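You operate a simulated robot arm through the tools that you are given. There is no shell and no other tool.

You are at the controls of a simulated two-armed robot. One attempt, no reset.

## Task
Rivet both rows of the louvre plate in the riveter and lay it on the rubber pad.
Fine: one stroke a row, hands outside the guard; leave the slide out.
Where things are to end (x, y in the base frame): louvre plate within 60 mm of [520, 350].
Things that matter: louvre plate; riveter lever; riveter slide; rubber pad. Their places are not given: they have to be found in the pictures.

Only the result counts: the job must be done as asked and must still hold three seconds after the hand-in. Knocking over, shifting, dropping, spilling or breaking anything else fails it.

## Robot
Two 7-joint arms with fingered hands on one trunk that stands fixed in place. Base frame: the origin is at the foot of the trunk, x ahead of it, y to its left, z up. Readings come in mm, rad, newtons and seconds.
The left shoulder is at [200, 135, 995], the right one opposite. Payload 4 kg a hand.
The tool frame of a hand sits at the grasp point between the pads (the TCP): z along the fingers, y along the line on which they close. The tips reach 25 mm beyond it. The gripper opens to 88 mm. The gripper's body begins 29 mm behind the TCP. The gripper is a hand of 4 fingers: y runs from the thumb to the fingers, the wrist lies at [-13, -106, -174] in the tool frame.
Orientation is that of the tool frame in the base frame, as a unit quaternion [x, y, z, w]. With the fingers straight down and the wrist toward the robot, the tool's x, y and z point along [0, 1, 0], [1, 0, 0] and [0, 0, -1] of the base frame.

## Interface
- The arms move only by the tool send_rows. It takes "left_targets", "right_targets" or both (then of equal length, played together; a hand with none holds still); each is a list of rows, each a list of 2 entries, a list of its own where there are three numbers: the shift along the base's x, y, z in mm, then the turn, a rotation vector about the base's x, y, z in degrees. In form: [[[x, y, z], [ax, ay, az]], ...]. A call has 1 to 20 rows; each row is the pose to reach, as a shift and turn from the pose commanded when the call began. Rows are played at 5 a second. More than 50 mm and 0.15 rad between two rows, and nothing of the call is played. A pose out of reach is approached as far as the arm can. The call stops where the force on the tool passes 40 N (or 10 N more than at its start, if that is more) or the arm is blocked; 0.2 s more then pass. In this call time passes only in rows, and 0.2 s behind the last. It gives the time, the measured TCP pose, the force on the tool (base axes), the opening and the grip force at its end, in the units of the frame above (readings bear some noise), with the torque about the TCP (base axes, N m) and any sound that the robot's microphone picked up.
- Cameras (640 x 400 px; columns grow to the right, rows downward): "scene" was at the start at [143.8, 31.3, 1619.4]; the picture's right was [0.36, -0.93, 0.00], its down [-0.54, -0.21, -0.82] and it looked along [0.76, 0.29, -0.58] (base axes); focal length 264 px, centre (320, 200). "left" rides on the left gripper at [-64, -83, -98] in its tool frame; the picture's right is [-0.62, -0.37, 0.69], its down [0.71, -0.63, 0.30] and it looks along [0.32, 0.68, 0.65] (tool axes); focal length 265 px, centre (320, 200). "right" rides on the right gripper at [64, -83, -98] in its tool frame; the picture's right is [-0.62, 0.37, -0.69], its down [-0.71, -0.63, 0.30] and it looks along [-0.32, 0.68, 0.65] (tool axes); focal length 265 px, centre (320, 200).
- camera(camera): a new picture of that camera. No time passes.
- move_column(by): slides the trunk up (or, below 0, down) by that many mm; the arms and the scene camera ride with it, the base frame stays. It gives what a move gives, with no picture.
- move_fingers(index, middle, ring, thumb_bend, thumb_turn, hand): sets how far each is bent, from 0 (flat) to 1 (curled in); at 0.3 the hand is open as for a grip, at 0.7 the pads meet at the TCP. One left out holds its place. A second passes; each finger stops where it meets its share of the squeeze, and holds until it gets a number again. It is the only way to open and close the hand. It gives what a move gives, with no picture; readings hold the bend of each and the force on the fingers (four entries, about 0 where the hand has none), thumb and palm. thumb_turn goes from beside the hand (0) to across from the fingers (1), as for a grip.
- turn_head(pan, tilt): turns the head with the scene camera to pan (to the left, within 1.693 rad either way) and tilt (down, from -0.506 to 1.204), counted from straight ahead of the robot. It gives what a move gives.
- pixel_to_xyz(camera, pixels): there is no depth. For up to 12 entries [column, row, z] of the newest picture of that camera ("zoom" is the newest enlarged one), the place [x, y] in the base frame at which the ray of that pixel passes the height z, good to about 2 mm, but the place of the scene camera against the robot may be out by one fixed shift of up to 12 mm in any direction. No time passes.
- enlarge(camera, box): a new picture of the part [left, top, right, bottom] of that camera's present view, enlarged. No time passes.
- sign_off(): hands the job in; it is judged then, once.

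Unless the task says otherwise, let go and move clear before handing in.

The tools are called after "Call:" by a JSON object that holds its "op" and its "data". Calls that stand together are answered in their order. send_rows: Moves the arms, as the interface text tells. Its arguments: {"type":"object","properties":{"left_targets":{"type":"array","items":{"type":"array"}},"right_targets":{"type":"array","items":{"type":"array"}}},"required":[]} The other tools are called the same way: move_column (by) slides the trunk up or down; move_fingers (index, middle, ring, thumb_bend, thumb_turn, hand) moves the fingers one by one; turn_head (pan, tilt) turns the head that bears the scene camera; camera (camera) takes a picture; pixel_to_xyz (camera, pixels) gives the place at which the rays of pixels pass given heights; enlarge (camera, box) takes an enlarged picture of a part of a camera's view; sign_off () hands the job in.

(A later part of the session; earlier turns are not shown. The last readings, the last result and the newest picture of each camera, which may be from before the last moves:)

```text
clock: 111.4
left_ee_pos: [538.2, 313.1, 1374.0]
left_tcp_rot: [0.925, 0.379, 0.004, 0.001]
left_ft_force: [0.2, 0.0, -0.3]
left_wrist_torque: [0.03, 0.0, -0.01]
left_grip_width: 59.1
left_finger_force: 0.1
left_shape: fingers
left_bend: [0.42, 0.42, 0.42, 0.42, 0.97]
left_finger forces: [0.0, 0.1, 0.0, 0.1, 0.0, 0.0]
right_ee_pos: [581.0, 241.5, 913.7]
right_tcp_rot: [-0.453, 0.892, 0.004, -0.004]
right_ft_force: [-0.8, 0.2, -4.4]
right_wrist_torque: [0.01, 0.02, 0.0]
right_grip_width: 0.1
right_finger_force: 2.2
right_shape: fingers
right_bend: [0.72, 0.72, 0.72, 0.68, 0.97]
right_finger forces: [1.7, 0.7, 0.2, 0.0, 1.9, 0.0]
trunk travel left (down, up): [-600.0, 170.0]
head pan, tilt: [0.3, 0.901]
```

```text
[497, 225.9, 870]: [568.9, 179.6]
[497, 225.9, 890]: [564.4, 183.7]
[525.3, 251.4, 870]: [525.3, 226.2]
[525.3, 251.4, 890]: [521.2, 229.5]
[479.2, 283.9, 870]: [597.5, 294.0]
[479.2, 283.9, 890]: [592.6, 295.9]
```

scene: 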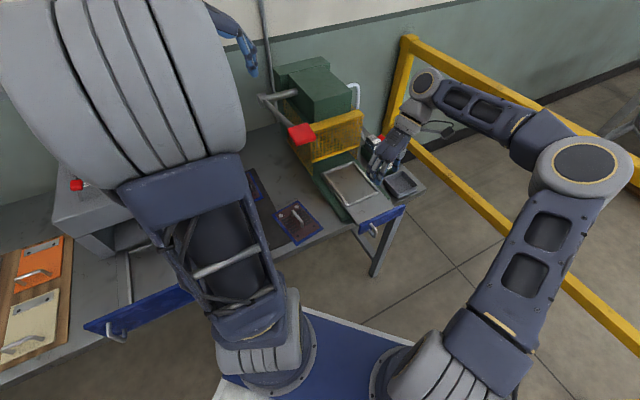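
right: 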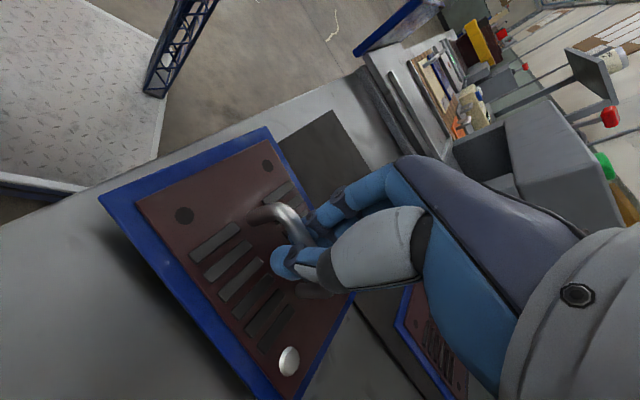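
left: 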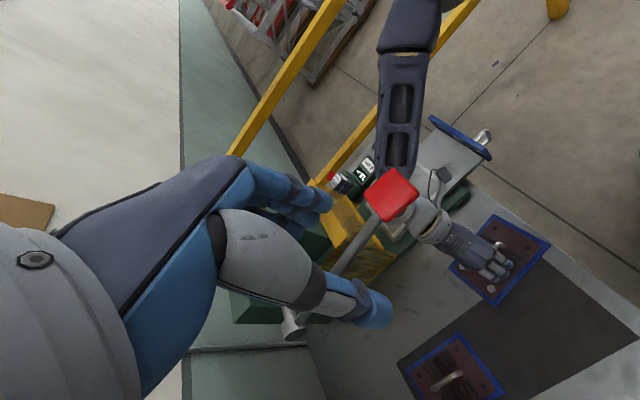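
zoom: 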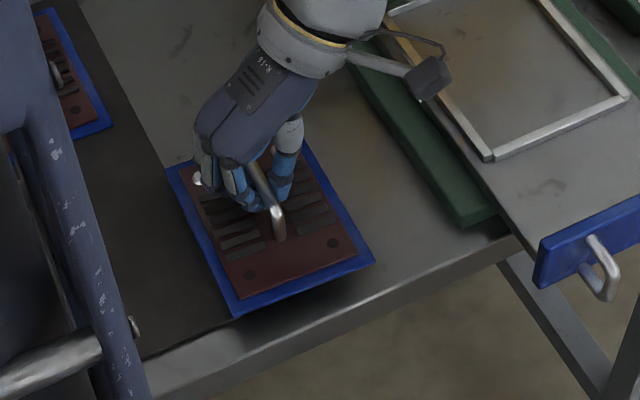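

The plate hangs with heading ≈ -137.6° and only a small pitch; centre ≈ (582, 239, 875). I'll slide it out from beneath the knob, raise it, and carry it above the nest with a 2.6° correction.

Call:
{"op": "send_rows", "data": {"right_targets": [[[14, -14, 3], [0, 0, 0]], [[28, -28, 6], [0, 0, 0]], [[42, -42, 8], [0, 0, 0]], [[42, -42, 35], [0, 0, 0]], [[48, -46, 62], [0, 0, 0]], [[72, -61, 62], [0, 0, 0.8]], [[97, -76, 62], [0, 0, 1.6]], [[121, -91, 62], [0, 0, 2.4]], [[146, -106, 62], [0, 0, 2.6]], [[170, -120, 62], [0, 0, 2.6]], [[188, -132.5, 62], [0, 0, 2.6]]]}}

Call:
{"op": "camera", "data": {"camera": "right"}}

Call:
{"op": "camera", "data": {"camera": "left"}}

Call:
{"op": "enlarge", "data": {"camera": "scene", "box": [290, 120, 410, 230]}}

```text
clock: 113.8
left_ee_pos: [538.9, 312.4, 1374.6]
left_tcp_rot: [0.925, 0.379, 0.004, 0.002]
left_ft_force: [-0.1, 1.1, -0.1]
left_wrist_torque: [0.01, 0.01, -0.04]
left_grip_width: 58.9
left_finger_force: 0.3
left_shape: fingers
left_bend: [0.42, 0.42, 0.42, 0.42, 0.97]
left_finger forces: [0.0, 0.0, 0.0, 0.1, 0.1, 0.0]
right_ee_pos: [759.5, 104.9, 974.3]
right_tcp_rot: [-0.474, 0.881, 0.005, -0.005]
right_ft_force: [0.9, 0.4, -4.6]
right_wrist_torque: [0.0, 0.02, 0.0]
right_grip_width: 0.0
right_finger_force: 2.5
right_shape: fingers
right_bend: [0.72, 0.72, 0.72, 0.67, 0.97]
right_finger forces: [2.3, 1.0, 0.0, 0.0, 2.1, 0.1]
right hand out of reach, approached as far as the arm can: row 11
trunk travel left (down, up): [-600.0, 170.0]
head pan, tilt: [0.3, 0.901]
```

```text
taken
```

right: 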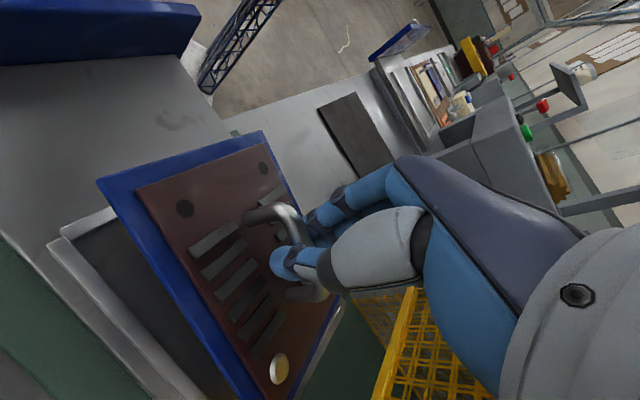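

```text
taken
```

left: 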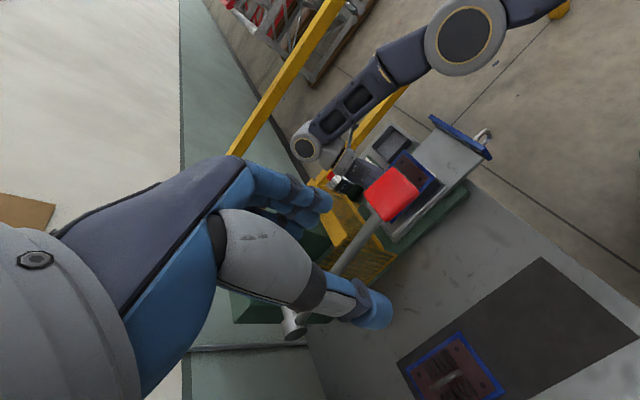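

```text
3.64 times, centred on (350, 175) of scene
```

zoom: 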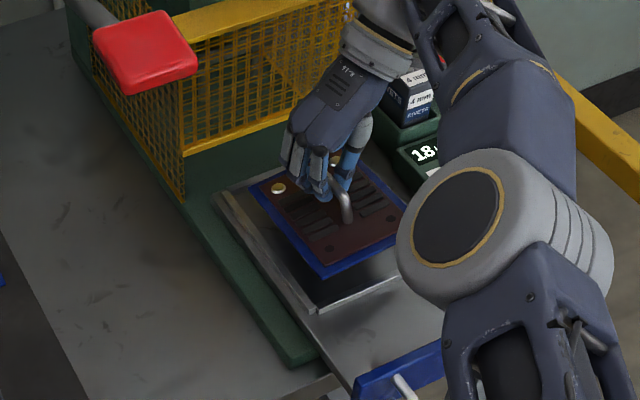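

The arm ran out of reach about 10 mm short at this yaw. Raising the trunk will bring the shoulder nearer to wrist height and extend the horizontal reach, so I'll raise it 80 mm and then lower the right hand by the same amount.

Call:
{"op": "move_column", "data": {"by": 80}}

Call:
{"op": "camera", "data": {"camera": "right"}}

Call:
{"op": "camera", "data": {"camera": "scene"}}

```text
clock: 115.0
left_ee_pos: [539.0, 312.8, 1452.7]
left_tcp_rot: [0.925, 0.379, 0.004, 0.001]
left_ft_force: [-0.6, -0.1, -0.1]
left_wrist_torque: [0.05, 0.02, -0.01]
left_grip_width: 58.8
left_finger_force: 0.0
left_shape: fingers
left_bend: [0.42, 0.42, 0.42, 0.42, 0.97]
left_finger forces: [0.0, 0.1, 0.0, 0.0, 0.0, 0.0]
right_ee_pos: [759.3, 104.7, 1054.0]
right_tcp_rot: [-0.472, 0.881, 0.004, -0.004]
right_ft_force: [-0.8, 0.5, -5.3]
right_wrist_torque: [0.01, -0.01, 0.0]
right_grip_width: 0.0
right_finger_force: 2.5
right_shape: fingers
right_bend: [0.72, 0.72, 0.72, 0.67, 0.97]
right_finger forces: [2.1, 0.7, 0.0, 0.0, 2.6, 0.1]
trunk travel left (down, up): [-680.0, 90.0]
head pan, tilt: [0.3, 0.901]
```

```text
taken
```

right: 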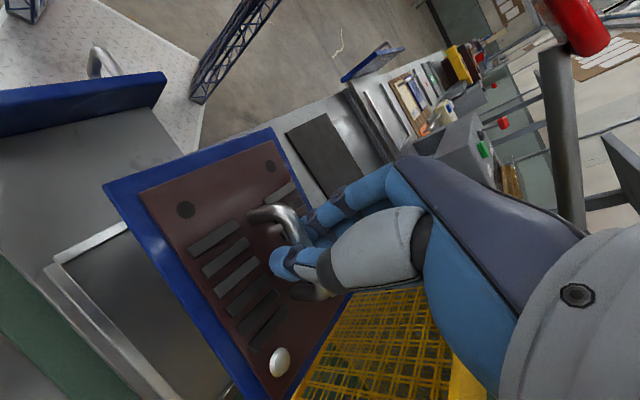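

```text
taken
```

scene: 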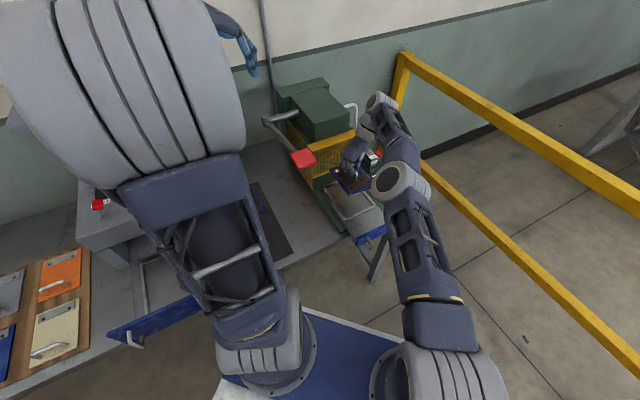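

The plate held steady during the trunk move. I'll lower a bit first and see where the arm settles now.

Call:
{"op": "send_rows", "data": {"right_targets": [[[0, 0, -15], [0, 0, 0]], [[0, 0, -30], [0, 0, 0]], [[0, 0, -45], [0, 0, 0]]]}}

```text
clock: 115.8
left_ee_pos: [537.7, 313.3, 1453.2]
left_tcp_rot: [0.925, 0.379, 0.003, 0.001]
left_ft_force: [-1.4, -0.8, 0.4]
left_wrist_torque: [-0.02, -0.01, 0.0]
left_grip_width: 58.6
left_finger_force: 0.1
left_shape: fingers
left_bend: [0.42, 0.42, 0.42, 0.42, 0.97]
left_finger forces: [0.0, 0.0, 0.0, 0.0, 0.0, 0.0]
right_ee_pos: [759.7, 103.7, 1008.5]
right_tcp_rot: [-0.472, 0.881, 0.004, -0.004]
right_ft_force: [0.4, 0.1, -4.1]
right_wrist_torque: [0.02, 0.0, 0.02]
right_grip_width: 0.1
right_finger_force: 3.0
right_shape: fingers
right_bend: [0.72, 0.72, 0.72, 0.67, 0.97]
right_finger forces: [2.2, 0.9, 0.1, 0.0, 2.6, 0.0]
trunk travel left (down, up): [-680.0, 90.0]
head pan, tilt: [0.3, 0.901]
```

It holds position, so I'll shift the missing ~10 mm while lowering to z ≈ 980.

Call:
{"op": "send_rows", "data": {"right_targets": [[[3, 1.5, -10], [0, 0, 0]], [[6, 3, -20], [0, 0, 0]], [[9.3, 4.5, -28], [0, 0, 0]]]}}

Call:
{"op": "camera", "data": {"camera": "right"}}

Call:
{"op": "camera", "data": {"camera": "scene"}}

Call:
{"op": "enlarge", "data": {"camera": "scene", "box": [290, 120, 410, 230]}}

```text
clock: 116.6
left_ee_pos: [538.9, 313.1, 1453.1]
left_tcp_rot: [0.925, 0.379, 0.003, 0.002]
left_ft_force: [-0.2, -0.2, 0.9]
left_wrist_torque: [-0.01, 0.03, 0.01]
left_grip_width: 58.6
left_finger_force: 0.0
left_shape: fingers
left_bend: [0.42, 0.42, 0.42, 0.42, 0.97]
left_finger forces: [0.0, 0.1, 0.0, 0.0, 0.0, 0.1]
right_ee_pos: [758.2, 102.1, 989.5]
right_tcp_rot: [-0.472, 0.882, 0.004, -0.004]
right_ft_force: [1.5, -0.1, -4.4]
right_wrist_torque: [0.03, 0.02, -0.01]
right_grip_width: 0.5
right_finger_force: 2.9
right_shape: fingers
right_bend: [0.72, 0.72, 0.72, 0.67, 0.97]
right_finger forces: [2.4, 0.8, 0.0, 0.0, 2.6, 0.0]
right hand out of reach, approached as far as the arm can: row 1, 2, 3
trunk travel left (down, up): [-680.0, 90.0]
head pan, tilt: [0.3, 0.901]
```

```text
taken
```

right: 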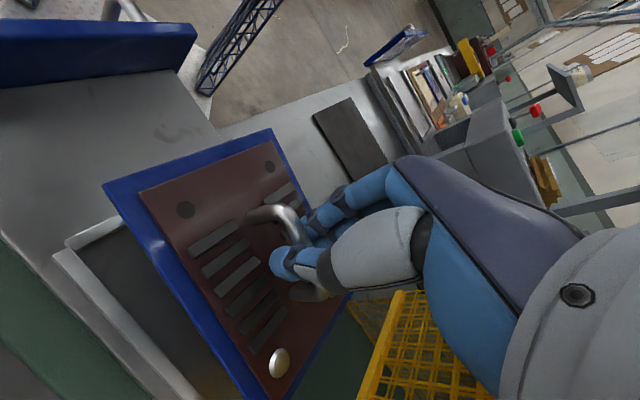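

```text
taken
```

scene: 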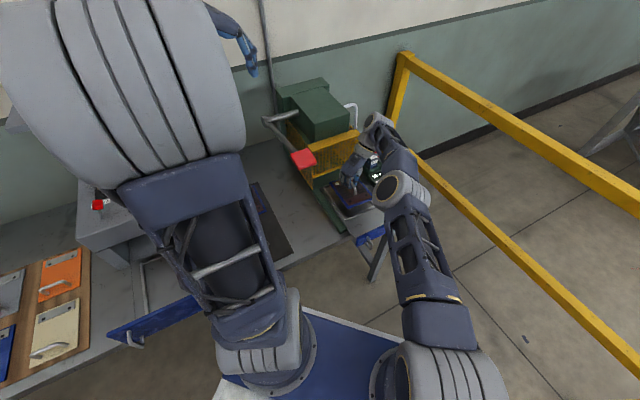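

```text
3.64 times, centred on (350, 175) of scene
```

zoom: 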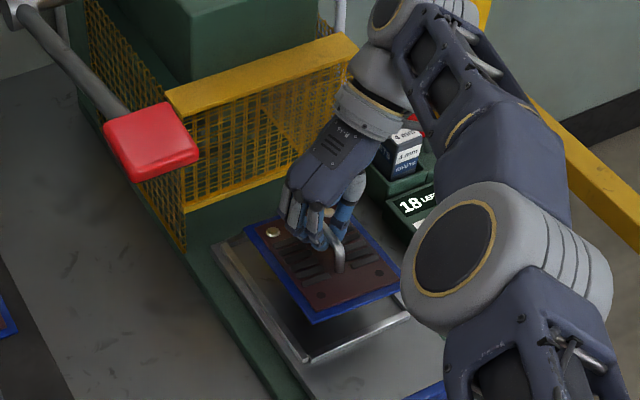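

It is still at its reach limit, so the trunk height wasn't the issue. Leaning the hand back about 5.5° will both level the plate's pitch (its guard-side end hangs low) and bring the wrist nearer. I'll raise the hand, apply the tilt, and return the trunk to its former height.

Call:
{"op": "send_rows", "data": {"right_targets": [[[-2, -2, 20], [1, -1, 0]], [[-4, -4, 40], [2, -2, 0]], [[-4, -4, 60], [3, -3, 0]], [[-4, -4, 78], [3.9, -3.9, 0]]]}}

Call:
{"op": "move_column", "data": {"by": -80}}

Call:
{"op": "camera", "data": {"camera": "right"}}

Call:
{"op": "camera", "data": {"camera": "left"}}

```text
clock: 117.6
left_ee_pos: [538.5, 313.9, 1453.5]
left_tcp_rot: [0.925, 0.38, 0.004, 0.002]
left_ft_force: [0.2, -0.2, 0.1]
left_wrist_torque: [-0.01, -0.01, -0.03]
left_grip_width: 58.7
left_finger_force: 0.1
left_shape: fingers
left_bend: [0.42, 0.42, 0.42, 0.42, 0.97]
left_finger forces: [0.0, 0.0, 0.0, 0.0, 0.0, 0.0]
right_ee_pos: [751.4, 99.3, 1068.6]
right_tcp_rot: [-0.473, 0.88, 0.017, 0.042]
right_ft_force: [0.0, 0.4, -4.9]
right_wrist_torque: [-0.03, 0.01, 0.03]
right_grip_width: 0.3
right_finger_force: 2.8
right_shape: fingers
right_bend: [0.72, 0.72, 0.72, 0.67, 0.97]
right_finger forces: [2.2, 0.7, 0.0, 0.1, 2.6, 0.0]
trunk travel left (down, up): [-680.0, 90.0]
head pan, tilt: [0.3, 0.901]
```

```text
clock: 118.8
left_ee_pos: [538.0, 313.0, 1374.2]
left_tcp_rot: [0.925, 0.38, 0.003, 0.002]
left_ft_force: [-0.4, -0.9, 0.6]
left_wrist_torque: [0.01, -0.01, 0.0]
left_grip_width: 58.9
left_finger_force: 0.1
left_shape: fingers
left_bend: [0.42, 0.42, 0.42, 0.42, 0.97]
left_finger forces: [0.1, 0.0, 0.0, 0.0, 0.0, 0.0]
right_ee_pos: [750.9, 98.9, 990.0]
right_tcp_rot: [-0.471, 0.881, 0.018, 0.043]
right_ft_force: [-0.2, -1.1, -5.0]
right_wrist_torque: [0.01, -0.02, 0.03]
right_grip_width: 0.2
right_finger_force: 2.8
right_shape: fingers
right_bend: [0.72, 0.72, 0.72, 0.67, 0.97]
right_finger forces: [2.2, 0.9, 0.0, 0.0, 2.7, 0.0]
trunk travel left (down, up): [-600.0, 170.0]
head pan, tilt: [0.3, 0.901]
```

```text
taken
```

right: 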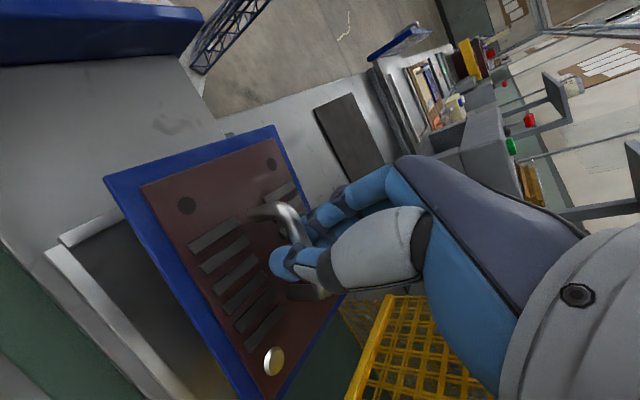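

```text
taken
```

left: 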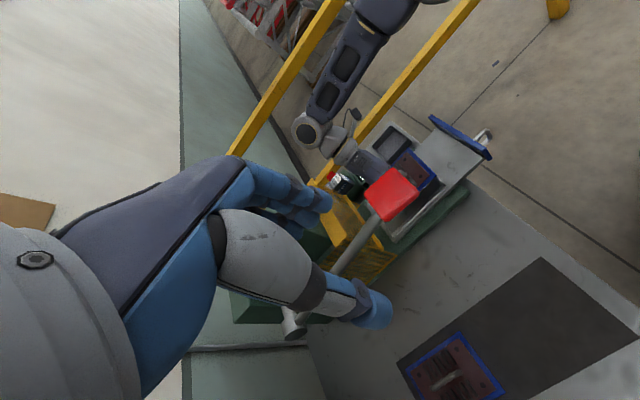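

The left camera is blocked by the knob, so I'll use the scene and right cameras to measure plate against nest.

Call:
{"op": "camera", "data": {"camera": "scene"}}

Call:
{"op": "enlarge", "data": {"camera": "scene", "box": [310, 140, 390, 220]}}

Call:
{"op": "enlarge", "data": {"camera": "right", "box": [40, 110, 340, 400]}}

```text
taken
```

scene: 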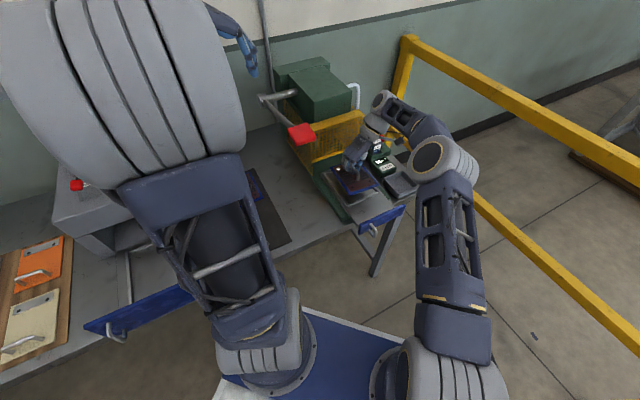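

```text
5.00 times, centred on (350, 180) of scene
```

zoom: 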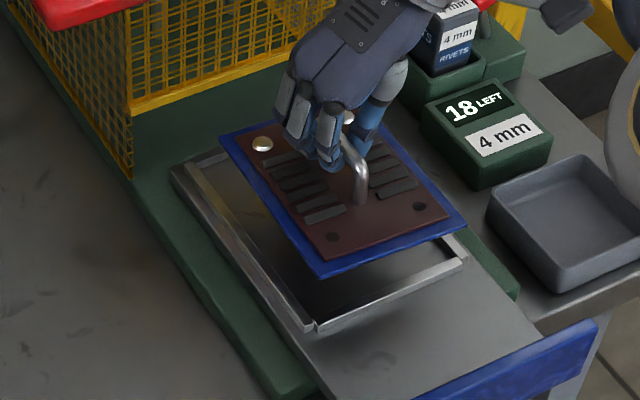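

```text
1.38 times, centred on (190, 255) of right
```

zoom: 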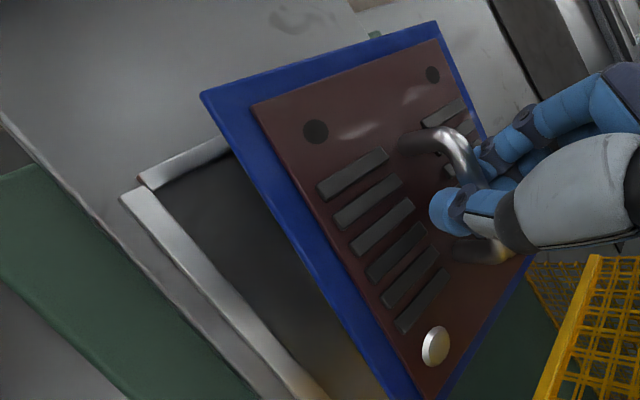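

I'll get rays for the two near-side holes and corners from both cameras at two heights.

Call:
{"op": "pixel_to_xyz", "data": {"camera": "scene", "pixels": [[352.6, 187.4, 940], [352.6, 187.4, 960], [375.4, 181.2, 940], [375.4, 181.2, 960], [338.6, 168.8, 940], [338.6, 168.8, 960], [350, 195.4, 940], [379.4, 184.4, 940], [331, 166.6, 940]]}}

Call:
{"op": "pixel_to_xyz", "data": {"camera": "right", "pixels": [[187.1, 205, 940], [187.1, 205, 960], [271.9, 163.7, 940], [271.9, 163.7, 960], [274, 360.8, 940], [274, 360.8, 960], [104.5, 178.9, 940], [274.8, 126, 940]]}}

```text
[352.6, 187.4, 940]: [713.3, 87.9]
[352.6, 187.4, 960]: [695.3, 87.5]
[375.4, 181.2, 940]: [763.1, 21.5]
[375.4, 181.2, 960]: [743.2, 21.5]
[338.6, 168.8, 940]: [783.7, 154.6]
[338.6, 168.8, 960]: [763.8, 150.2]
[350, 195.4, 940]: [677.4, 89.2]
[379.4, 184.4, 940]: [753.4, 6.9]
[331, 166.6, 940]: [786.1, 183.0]
```

```text
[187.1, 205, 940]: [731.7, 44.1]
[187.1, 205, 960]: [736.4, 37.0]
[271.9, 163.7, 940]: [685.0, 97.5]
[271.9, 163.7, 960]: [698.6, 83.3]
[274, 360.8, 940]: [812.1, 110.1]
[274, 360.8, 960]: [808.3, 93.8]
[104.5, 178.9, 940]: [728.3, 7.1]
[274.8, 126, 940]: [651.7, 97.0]
```

One scene feature seems misidentified. I'll zoom further into the plate.

Call:
{"op": "enlarge", "data": {"camera": "scene", "box": [325, 155, 385, 205]}}

```text
8.00 times, centred on (355, 180) of scene
```

zoom: 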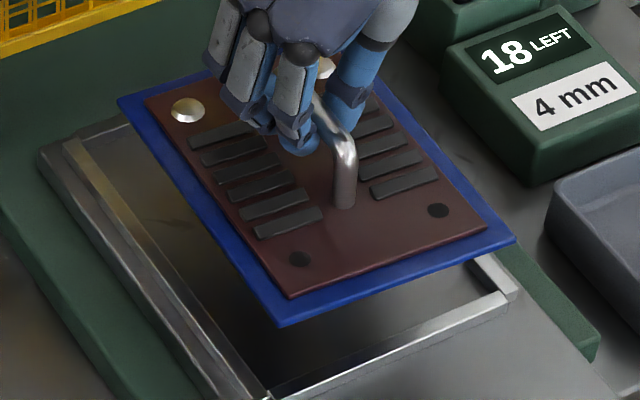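

The second hole is at scene pixel (369.8,181.3). I'll recompute with that.

Call:
{"op": "pixel_to_xyz", "data": {"camera": "scene", "pixels": [[369.75, 181.25, 940], [369.75, 181.25, 960], [338.4, 168.75, 940], [338.4, 168.75, 960], [350, 195.6, 945], [379.4, 185.25, 945], [329.75, 167.5, 945], [353.6, 203.5, 895], [379, 190.3, 895], [331.7, 173.5, 895]]}}

```text
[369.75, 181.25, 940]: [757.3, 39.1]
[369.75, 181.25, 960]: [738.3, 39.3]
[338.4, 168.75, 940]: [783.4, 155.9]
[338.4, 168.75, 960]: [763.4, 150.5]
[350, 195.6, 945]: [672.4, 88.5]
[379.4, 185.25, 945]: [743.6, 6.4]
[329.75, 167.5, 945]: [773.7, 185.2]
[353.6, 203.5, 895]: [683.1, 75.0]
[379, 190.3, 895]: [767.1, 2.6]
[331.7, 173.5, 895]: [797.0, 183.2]
```

Corrected triangulation: the plate hangs centred near (753, 95, 951) with heading ≈ -139.9° (about 5° off) and slight pitch. I'll turn +4.9°, lean 3.5° more, and move its centre over the nest centre (≈ 770.5, 106.2).

Call:
{"op": "send_rows", "data": {"right_targets": [[[4, 2, 0], [0.8, -0.8, 1.6]], [[8, 4.5, 0], [1.6, -1.6, 3.3]], [[12, 7, 0], [2.5, -2.5, 4.9]], [[15.6, 8.9, 0], [2.5, -2.5, 4.9]]]}}

Call:
{"op": "camera", "data": {"camera": "right"}}

Call:
{"op": "camera", "data": {"camera": "scene"}}

Call:
{"op": "enlarge", "data": {"camera": "scene", "box": [325, 155, 385, 205]}}

Call:
{"op": "enlarge", "data": {"camera": "right", "box": [40, 110, 340, 400]}}

```text
clock: 119.8
left_ee_pos: [538.1, 312.3, 1373.7]
left_tcp_rot: [0.925, 0.379, 0.004, 0.001]
left_ft_force: [0.3, 0.4, -0.2]
left_wrist_torque: [-0.02, -0.01, 0.03]
left_grip_width: 59.0
left_finger_force: 0.1
left_shape: fingers
left_bend: [0.42, 0.42, 0.42, 0.42, 0.97]
left_finger forces: [0.0, 0.0, 0.0, 0.0, 0.1, 0.0]
right_ee_pos: [766.8, 107.8, 988.4]
right_tcp_rot: [-0.51, 0.857, 0.03, 0.071]
right_ft_force: [-0.2, -0.1, -4.5]
right_wrist_torque: [0.02, 0.02, 0.02]
right_grip_width: 0.5
right_finger_force: 2.8
right_shape: fingers
right_bend: [0.72, 0.72, 0.72, 0.67, 0.97]
right_finger forces: [2.3, 0.7, 0.0, 0.1, 2.7, 0.0]
trunk travel left (down, up): [-600.0, 170.0]
head pan, tilt: [0.3, 0.901]
```

```text
taken
```

right: 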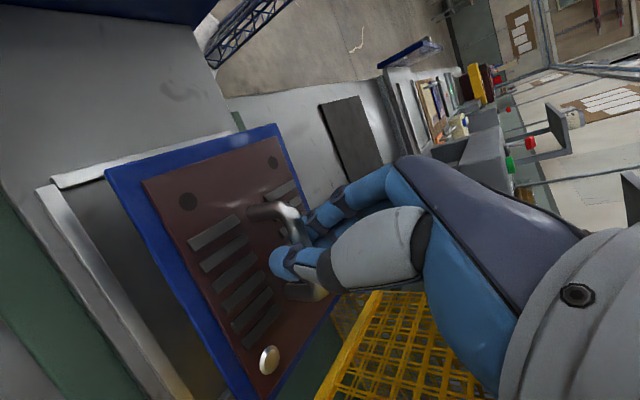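

```text
taken
```

scene: 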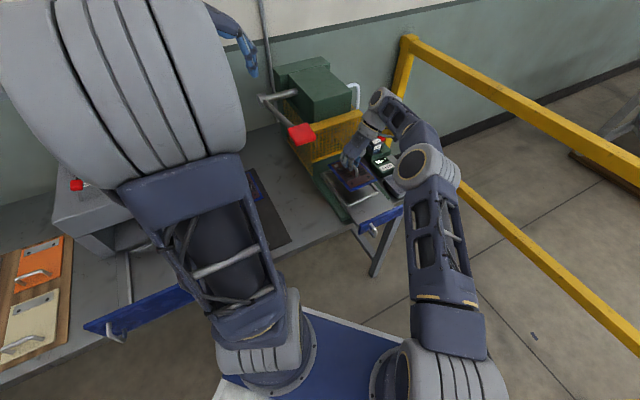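

```text
8.00 times, centred on (355, 180) of scene
```

zoom: 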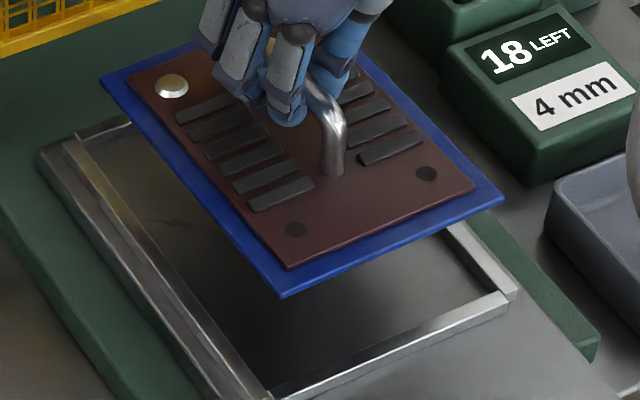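

```text
1.38 times, centred on (190, 255) of right
```

zoom: 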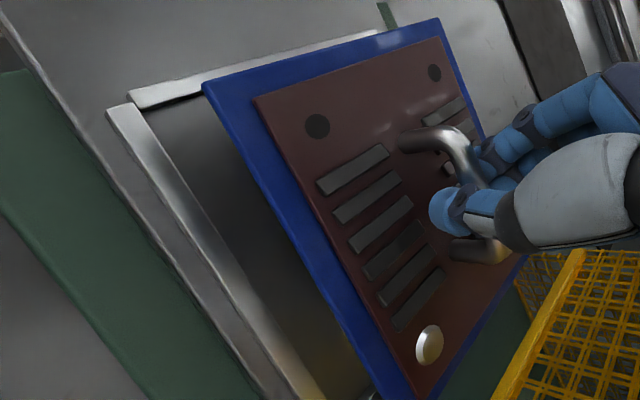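

I'll triangulate again in this new pose.

Call:
{"op": "pixel_to_xyz", "data": {"camera": "scene", "pixels": [[352.1, 183.6, 940], [352.1, 183.6, 960], [368.4, 176.75, 940], [368.4, 176.75, 960], [336.5, 165.75, 940], [336.5, 165.75, 960]]}}

Call:
{"op": "pixel_to_xyz", "data": {"camera": "right", "pixels": [[188.6, 201.4, 940], [188.6, 201.4, 960], [273.3, 163, 940], [273.3, 163, 960], [269.7, 360.8, 940], [269.7, 360.8, 960], [60, 187, 895], [47, 194, 895]]}}

```text
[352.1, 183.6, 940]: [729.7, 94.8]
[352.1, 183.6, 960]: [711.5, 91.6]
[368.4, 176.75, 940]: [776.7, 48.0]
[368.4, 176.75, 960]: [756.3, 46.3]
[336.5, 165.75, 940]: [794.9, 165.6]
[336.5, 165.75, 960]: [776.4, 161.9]
```

```text
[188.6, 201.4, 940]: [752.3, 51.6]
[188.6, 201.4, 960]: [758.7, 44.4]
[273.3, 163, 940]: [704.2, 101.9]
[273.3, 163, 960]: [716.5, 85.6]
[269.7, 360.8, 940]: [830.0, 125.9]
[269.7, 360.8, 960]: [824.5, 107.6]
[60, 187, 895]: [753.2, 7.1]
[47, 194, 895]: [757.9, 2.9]
```

Now it is aligned: heading ≈ -135.3°, centre ≈ (769.4, 104.7). I'll shift (+1.3, +2.0) and lower toward the nest, stopping just above the rails to check.

Call:
{"op": "send_rows", "data": {"right_targets": [[[1.3, 2, -12], [0, 0, 0]], [[1.3, 2, -24], [0, 0, 0]], [[1.3, 2, -34], [0, 0, 0]]]}}

Call:
{"op": "camera", "data": {"camera": "right"}}

Call:
{"op": "enlarge", "data": {"camera": "scene", "box": [325, 155, 385, 205]}}

Call:
{"op": "enlarge", "data": {"camera": "right", "box": [40, 110, 340, 400]}}

```text
clock: 120.6
left_ee_pos: [537.9, 313.1, 1372.5]
left_tcp_rot: [0.925, 0.379, 0.003, 0.002]
left_ft_force: [-0.2, 0.4, -0.4]
left_wrist_torque: [0.0, 0.03, -0.01]
left_grip_width: 59.1
left_finger_force: 0.1
left_shape: fingers
left_bend: [0.42, 0.42, 0.42, 0.42, 0.97]
left_finger forces: [0.1, 0.0, 0.0, 0.0, 0.1, 0.0]
right_ee_pos: [767.6, 110.5, 954.3]
right_tcp_rot: [-0.51, 0.857, 0.028, 0.07]
right_ft_force: [0.1, 0.3, -4.7]
right_wrist_torque: [-0.01, -0.03, -0.01]
right_grip_width: 0.1
right_finger_force: 3.0
right_shape: fingers
right_bend: [0.72, 0.72, 0.72, 0.67, 0.97]
right_finger forces: [2.2, 0.8, 0.0, 0.1, 2.7, 0.1]
trunk travel left (down, up): [-600.0, 170.0]
head pan, tilt: [0.3, 0.901]
```

```text
taken
```

right: 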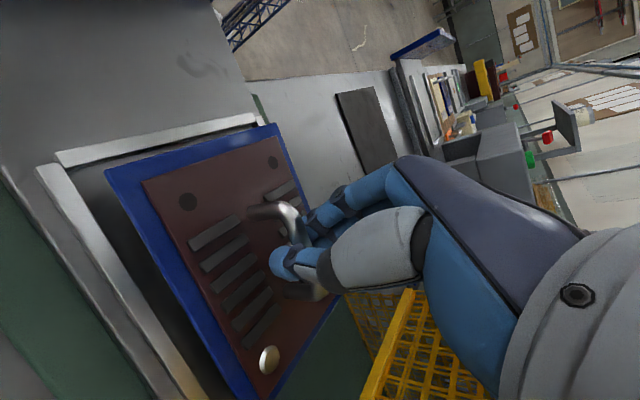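

```text
8.00 times, centred on (355, 180) of scene
```

zoom: 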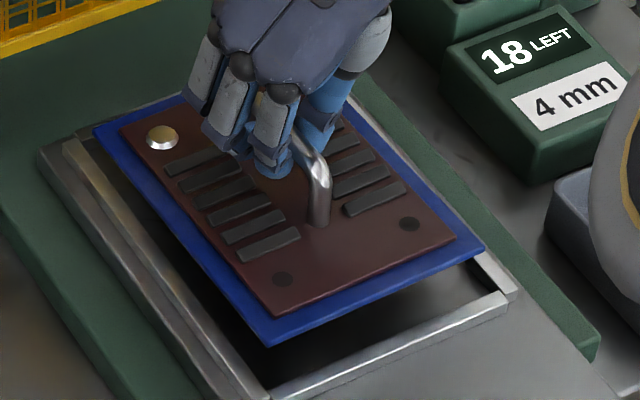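

```text
1.38 times, centred on (190, 255) of right
```

zoom: 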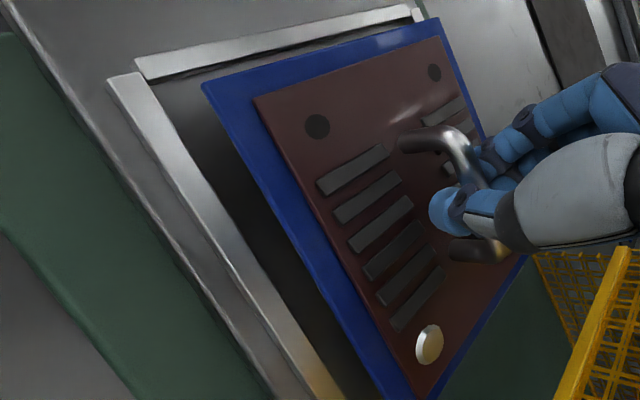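

I'll measure the holes again to compare with their target positions (712.3, 93.8) and (757.7, 48.4).

Call:
{"op": "pixel_to_xyz", "data": {"camera": "scene", "pixels": [[350.25, 189.9, 905], [350.25, 189.9, 925], [366.25, 183, 905], [366.25, 183, 925], [335.1, 172.1, 905], [335.1, 172.1, 925]]}}

Call:
{"op": "pixel_to_xyz", "data": {"camera": "right", "pixels": [[188.6, 201.4, 905], [188.6, 201.4, 925], [273.3, 162.3, 905], [273.3, 162.3, 925], [269, 360, 905], [269, 360, 925], [62.5, 160, 896], [249, 117, 896]]}}

```text
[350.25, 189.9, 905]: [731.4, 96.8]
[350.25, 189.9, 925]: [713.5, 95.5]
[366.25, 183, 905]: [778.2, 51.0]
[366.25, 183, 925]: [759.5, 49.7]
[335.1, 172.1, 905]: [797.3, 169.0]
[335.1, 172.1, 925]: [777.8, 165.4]
```

```text
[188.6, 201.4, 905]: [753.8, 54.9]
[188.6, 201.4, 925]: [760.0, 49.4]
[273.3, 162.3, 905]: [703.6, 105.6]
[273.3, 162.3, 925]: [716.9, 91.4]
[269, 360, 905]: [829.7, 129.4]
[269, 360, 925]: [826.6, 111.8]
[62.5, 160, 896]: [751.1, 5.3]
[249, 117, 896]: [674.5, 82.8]
```

Holes are within about 2 mm of target. I'll apply (+0.2, -1.6) and lower slowly, watching the vertical force.

Call:
{"op": "send_rows", "data": {"right_targets": [[[0.2, -1.6, -6], [0, 0, 0]], [[0.2, -1.6, -11], [0, 0, 0]], [[0.2, -1.6, -15], [0, 0, 0]]]}}

Call:
{"op": "enlarge", "data": {"camera": "scene", "box": [325, 155, 385, 205]}}

Call:
{"op": "camera", "data": {"camera": "right"}}

```text
clock: 121.4
left_ee_pos: [538.8, 313.3, 1373.1]
left_tcp_rot: [0.925, 0.379, 0.003, 0.003]
left_ft_force: [-0.1, 0.8, -0.2]
left_wrist_torque: [0.03, -0.01, 0.03]
left_grip_width: 58.9
left_finger_force: 0.2
left_shape: fingers
left_bend: [0.42, 0.42, 0.42, 0.42, 0.97]
left_finger forces: [0.0, 0.1, 0.1, 0.0, 0.1, 0.1]
right_ee_pos: [767.9, 109.4, 940.1]
right_tcp_rot: [-0.51, 0.857, 0.028, 0.069]
right_ft_force: [0.1, 0.5, -4.1]
right_wrist_torque: [0.0, 0.0, 0.04]
right_grip_width: 0.7
right_finger_force: 2.7
right_shape: fingers
right_bend: [0.72, 0.72, 0.72, 0.67, 0.97]
right_finger forces: [2.2, 0.7, 0.0, 0.1, 2.8, 0.0]
trunk travel left (down, up): [-600.0, 170.0]
head pan, tilt: [0.3, 0.901]
```

```text
8.00 times, centred on (355, 180) of scene
```

zoom: 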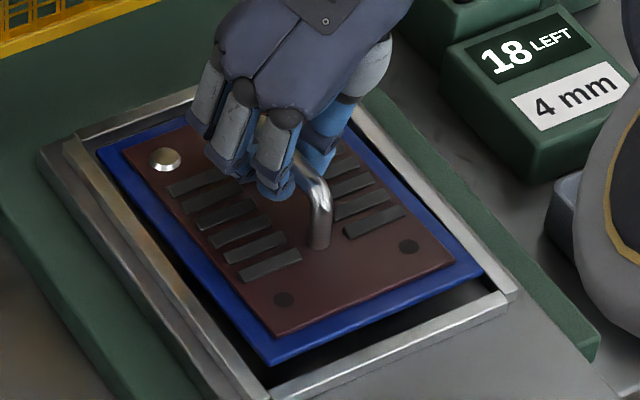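

```text
taken
```

right: 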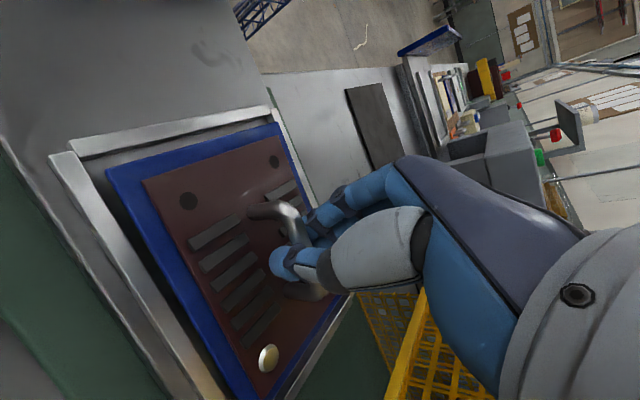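

The plate looks well centred within the rails. I'll keep lowering a few millimetres at a time.

Call:
{"op": "send_rows", "data": {"right_targets": [[[0, 0, -3], [0, 0, 0]], [[0, 0, -6], [0, 0, 0]], [[0, 0, -9], [0, 0, 0]]]}}

Call:
{"op": "enlarge", "data": {"camera": "scene", "box": [325, 155, 385, 205]}}

Call:
{"op": "enlarge", "data": {"camera": "right", "box": [40, 90, 340, 400]}}

```text
clock: 122.2
left_ee_pos: [537.6, 313.2, 1373.0]
left_tcp_rot: [0.925, 0.379, 0.003, 0.001]
left_ft_force: [0.2, -1.2, 0.1]
left_wrist_torque: [0.0, -0.02, 0.01]
left_grip_width: 58.8
left_finger_force: 0.1
left_shape: fingers
left_bend: [0.42, 0.42, 0.42, 0.42, 0.97]
left_finger forces: [0.1, 0.0, 0.1, 0.1, 0.1, 0.0]
right_ee_pos: [769.0, 109.5, 931.4]
right_tcp_rot: [-0.509, 0.857, 0.028, 0.071]
right_ft_force: [-0.6, -1.0, 0.0]
right_wrist_torque: [0.0, -0.01, -0.02]
right_grip_width: 0.0
right_finger_force: 1.7
right_shape: fingers
right_bend: [0.72, 0.72, 0.72, 0.67, 0.97]
right_finger forces: [1.2, 0.5, 0.0, 0.0, 1.9, 0.0]
trunk travel left (down, up): [-600.0, 170.0]
head pan, tilt: [0.3, 0.901]
```

```text
8.00 times, centred on (355, 180) of scene
```

zoom: 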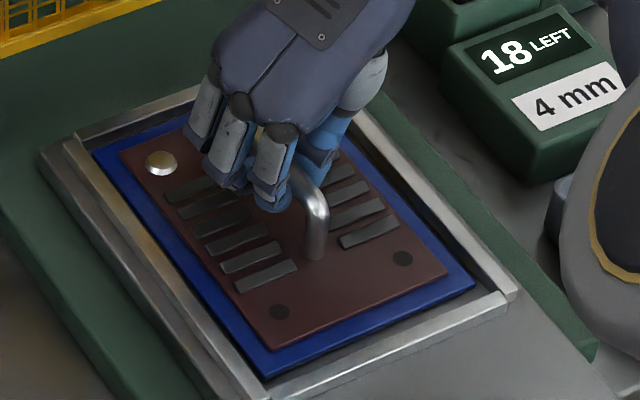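

```text
1.29 times, centred on (190, 245) of right
```

zoom: 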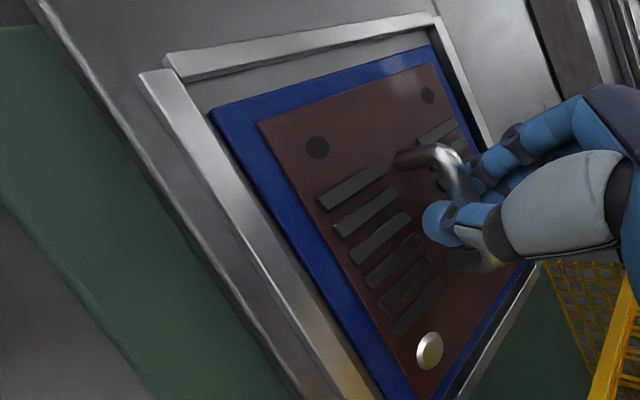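

Fz has gone to zero at z ≈ 931, and the plate sits inside the rails. I'll lower 2 mm more and release in stages.

Call:
{"op": "send_rows", "data": {"right_targets": [[[0, 0, -2], [0, 0, 0]]]}}

Call:
{"op": "move_fingers", "data": {"hand": "right", "index": 0.62, "middle": 0.62, "ring": 0.62, "thumb_bend": 0.6}}

Call:
{"op": "send_rows", "data": {"right_targets": [[[0, 0, 3], [0, 0, 0]], [[0, 0, 6], [0, 0, 0]]]}}

Call:
{"op": "move_fingers", "data": {"hand": "right", "index": 0.45, "middle": 0.45, "ring": 0.45, "thumb_bend": 0.45}}

Call:
{"op": "enlarge", "data": {"camera": "scene", "box": [325, 155, 385, 205]}}

Call:
{"op": "enlarge", "data": {"camera": "right", "box": [40, 90, 340, 400]}}

```text
clock: 122.6
left_ee_pos: [539.1, 313.3, 1373.2]
left_tcp_rot: [0.925, 0.379, 0.003, 0.001]
left_ft_force: [0.3, -0.2, 0.1]
left_wrist_torque: [-0.01, -0.01, 0.0]
left_grip_width: 58.6
left_finger_force: 0.0
left_shape: fingers
left_bend: [0.42, 0.42, 0.42, 0.42, 0.97]
left_finger forces: [0.1, 0.1, 0.0, 0.0, 0.0, 0.0]
right_ee_pos: [768.4, 109.2, 929.5]
right_tcp_rot: [-0.508, 0.858, 0.029, 0.071]
right_ft_force: [0.6, -1.4, 0.7]
right_wrist_torque: [-0.01, -0.02, -0.05]
right_grip_width: 0.0
right_finger_force: 0.7
right_shape: fingers
right_bend: [0.72, 0.72, 0.72, 0.68, 0.97]
right_finger forces: [0.5, 0.2, 0.0, 0.0, 1.7, 0.0]
trunk travel left (down, up): [-600.0, 170.0]
head pan, tilt: [0.3, 0.901]
```

```text
clock: 123.6
left_ee_pos: [537.8, 313.6, 1372.4]
left_tcp_rot: [0.925, 0.379, 0.003, 0.001]
left_ft_force: [-0.3, -0.3, -0.9]
left_wrist_torque: [0.02, 0.01, 0.0]
left_grip_width: 58.8
left_finger_force: 0.1
left_shape: fingers
left_bend: [0.42, 0.42, 0.42, 0.42, 0.97]
left_finger forces: [0.0, 0.1, 0.1, 0.0, 0.0, 0.0]
right_ee_pos: [768.0, 108.9, 929.8]
right_tcp_rot: [-0.508, 0.858, 0.03, 0.071]
right_ft_force: [-1.0, -0.8, -0.5]
right_wrist_torque: [0.05, -0.04, 0.01]
right_grip_width: 17.0
right_finger_force: 0.1
right_shape: fingers
right_bend: [0.62, 0.62, 0.62, 0.6, 0.97]
right_finger forces: [0.0, 0.0, 0.1, 0.0, 0.1, 0.0]
trunk travel left (down, up): [-600.0, 170.0]
head pan, tilt: [0.3, 0.901]
```

```text
clock: 124.2
left_ee_pos: [536.5, 312.1, 1374.2]
left_tcp_rot: [0.925, 0.38, 0.003, 0.001]
left_ft_force: [0.0, -0.5, 0.0]
left_wrist_torque: [-0.04, 0.03, 0.0]
left_grip_width: 59.0
left_finger_force: 0.0
left_shape: fingers
left_bend: [0.42, 0.42, 0.42, 0.42, 0.97]
left_finger forces: [0.0, 0.0, 0.1, 0.1, 0.0, 0.0]
right_ee_pos: [768.8, 108.8, 936.3]
right_tcp_rot: [-0.509, 0.857, 0.028, 0.07]
right_ft_force: [-0.4, -0.4, 0.1]
right_wrist_torque: [-0.03, 0.0, 0.02]
right_grip_width: 17.1
right_finger_force: 0.0
right_shape: fingers
right_bend: [0.62, 0.62, 0.62, 0.6, 0.97]
right_finger forces: [0.1, 0.0, 0.0, 0.1, 0.1, 0.1]
trunk travel left (down, up): [-600.0, 170.0]
head pan, tilt: [0.3, 0.901]
```

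```text
clock: 125.2
left_ee_pos: [537.6, 312.5, 1373.6]
left_tcp_rot: [0.925, 0.379, 0.003, 0.002]
left_ft_force: [0.4, -0.1, 0.2]
left_wrist_torque: [0.0, 0.01, -0.01]
left_grip_width: 58.9
left_finger_force: 0.0
left_shape: fingers
left_bend: [0.42, 0.42, 0.42, 0.42, 0.97]
left_finger forces: [0.0, 0.1, 0.1, 0.0, 0.0, 0.0]
right_ee_pos: [768.0, 108.8, 936.5]
right_tcp_rot: [-0.509, 0.857, 0.029, 0.07]
right_ft_force: [0.8, 0.6, -0.2]
right_wrist_torque: [0.03, 0.03, 0.03]
right_grip_width: 51.9
right_finger_force: 0.0
right_shape: fingers
right_bend: [0.45, 0.45, 0.45, 0.45, 0.97]
right_finger forces: [0.0, 0.0, 0.0, 0.0, 0.1, 0.0]
trunk travel left (down, up): [-600.0, 170.0]
head pan, tilt: [0.3, 0.901]
```

```text
8.00 times, centred on (355, 180) of scene
```

zoom: 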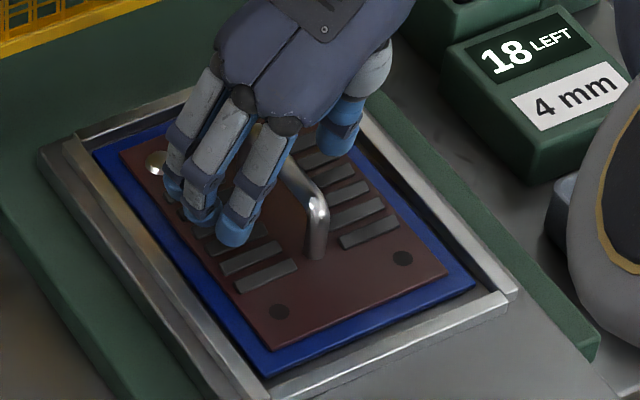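

```text
1.29 times, centred on (190, 245) of right
```

zoom: 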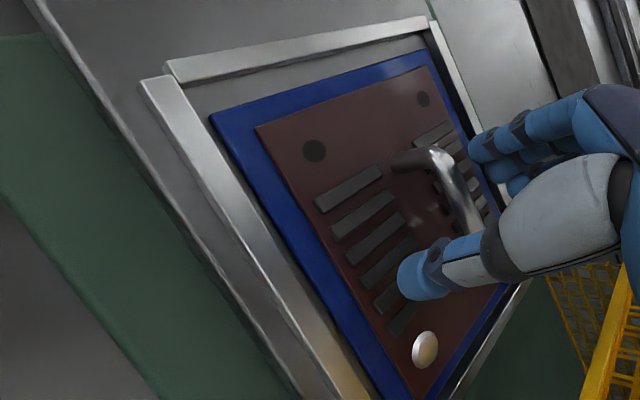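

The plate is released and appears seated, with the dark holes on the near side and rivets on the guard side. I'll raise the right hand straight up and back away, then inspect.

Call:
{"op": "send_rows", "data": {"right_targets": [[[0, 0, 15], [0, 0, 0]], [[0, 0, 35], [0, 0, 0]], [[0, 0, 60], [0, 0, 0]], [[0, 0, 90], [0, 0, 0]], [[-15, -15, 120], [-1.5, 1.5, -6]], [[-35, -40, 140], [-3, 3, -13]], [[-55, -70, 150], [-4.5, 4.5, -20]], [[-75, -100, 150], [-6, 6, -27]], [[-95, -130, 150], [-6.2, 6.2, -34]], [[-115, -160, 150], [-6.4, 6.4, -41]]]}}

Call:
{"op": "camera", "data": {"camera": "right"}}

Call:
{"op": "enlarge", "data": {"camera": "scene", "box": [325, 155, 385, 205]}}

```text
clock: 127.4
left_ee_pos: [538.4, 313.3, 1372.2]
left_tcp_rot: [0.925, 0.381, 0.004, 0.002]
left_ft_force: [-0.8, -0.3, 0.0]
left_wrist_torque: [0.03, -0.03, 0.02]
left_grip_width: 58.6
left_finger_force: 0.1
left_shape: fingers
left_bend: [0.42, 0.42, 0.42, 0.42, 0.97]
left_finger forces: [0.0, 0.1, 0.0, 0.0, 0.1, 0.0]
right_ee_pos: [654.5, -51.3, 1085.5]
right_tcp_rot: [-0.177, 0.984, -0.018, 0.001]
right_ft_force: [-0.4, 0.5, 0.8]
right_wrist_torque: [0.01, 0.01, 0.0]
right_grip_width: 51.9
right_finger_force: 0.1
right_shape: fingers
right_bend: [0.45, 0.45, 0.45, 0.45, 0.97]
right_finger forces: [0.0, 0.0, 0.0, 0.0, 0.0, 0.0]
trunk travel left (down, up): [-600.0, 170.0]
head pan, tilt: [0.3, 0.901]
```

```text
taken
```

right: 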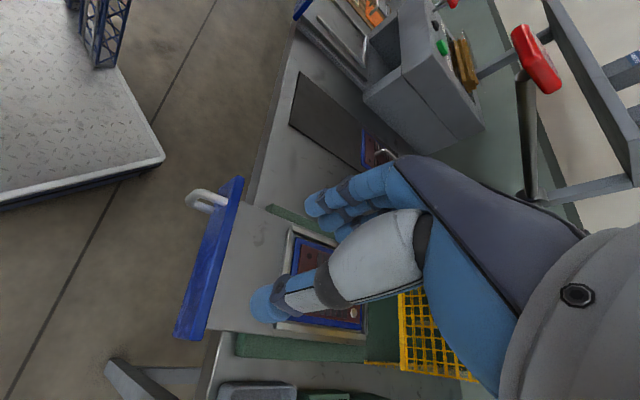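

```text
8.00 times, centred on (355, 180) of scene
```

zoom: 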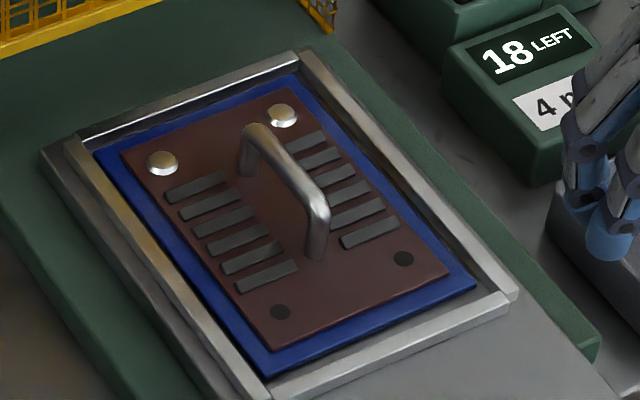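

The plate is seated the other way round: rivets toward the guard, empty holes toward me. Now I'll bring the right hand back to the leaned lip-grip pose over the slide's front plate.

Call:
{"op": "send_rows", "data": {"right_targets": [[[-1.2, 1.7, -5], [3, -0.7, -7.15]], [[-2.4, 3.4, -15], [6, -1.4, -14.3]], [[-3.6, 5.1, -26], [9, -2.1, -21.45]], [[-4.8, 6.8, -38], [12, -2.8, -28.6]], [[-6, 8.5, -50], [15, -3.5, -35.75]], [[-7.2, 10.2, -62], [18, -4.2, -42.9]], [[-8.4, 11.9, -75], [21, -4.9, -50.05]], [[-9.6, 13.6, -88], [24, -5.6, -57.2]], [[-10.9, 15.3, -100], [26.97, -6.28, -64.35]]]}}

Call:
{"op": "move_fingers", "data": {"hand": "right", "index": 0.52, "middle": 0.52, "ring": 0.52, "thumb_bend": 0.52}}

Call:
{"op": "camera", "data": {"camera": "right"}}

Call:
{"op": "enlarge", "data": {"camera": "scene", "box": [310, 140, 420, 260]}}

```text
clock: 129.4
left_ee_pos: [538.4, 313.7, 1373.4]
left_tcp_rot: [0.925, 0.381, 0.005, 0.001]
left_ft_force: [-0.9, 0.3, 0.8]
left_wrist_torque: [0.01, -0.02, 0.0]
left_grip_width: 58.6
left_finger_force: 0.0
left_shape: fingers
left_bend: [0.42, 0.42, 0.42, 0.42, 0.97]
left_finger forces: [0.0, 0.0, 0.0, 0.1, 0.1, 0.1]
right_ee_pos: [641.0, -36.7, 985.6]
right_tcp_rot: [0.375, 0.903, 0.195, 0.082]
right_ft_force: [0.2, 0.9, 0.5]
right_wrist_torque: [-0.01, -0.01, 0.0]
right_grip_width: 52.1
right_finger_force: 0.0
right_shape: fingers
right_bend: [0.45, 0.45, 0.45, 0.45, 0.97]
right_finger forces: [0.0, 0.0, 0.0, 0.0, 0.0, 0.0]
trunk travel left (down, up): [-600.0, 170.0]
head pan, tilt: [0.3, 0.901]
```

```text
clock: 130.4
left_ee_pos: [538.2, 313.6, 1373.2]
left_tcp_rot: [0.925, 0.379, 0.003, 0.002]
left_ft_force: [-0.8, -0.5, 0.3]
left_wrist_torque: [-0.04, 0.01, 0.02]
left_grip_width: 58.7
left_finger_force: 0.1
left_shape: fingers
left_bend: [0.42, 0.42, 0.42, 0.42, 0.97]
left_finger forces: [0.0, 0.0, 0.1, 0.0, 0.0, 0.1]
right_ee_pos: [640.3, -36.6, 985.3]
right_tcp_rot: [0.374, 0.903, 0.194, 0.082]
right_ft_force: [-0.7, 0.4, -0.1]
right_wrist_torque: [-0.02, -0.01, -0.01]
right_grip_width: 37.9
right_finger_force: 0.0
right_shape: fingers
right_bend: [0.52, 0.52, 0.52, 0.52, 0.97]
right_finger forces: [0.0, 0.1, 0.0, 0.0, 0.1, 0.1]
trunk travel left (down, up): [-600.0, 170.0]
head pan, tilt: [0.3, 0.901]
```

```text
taken
```

right: 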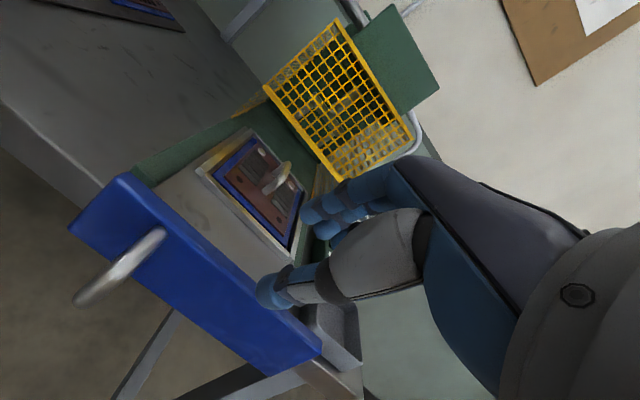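

```text
3.33 times, centred on (365, 200) of scene
```

zoom: 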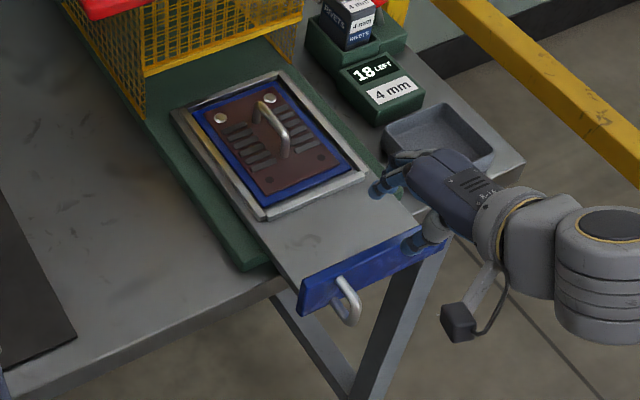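

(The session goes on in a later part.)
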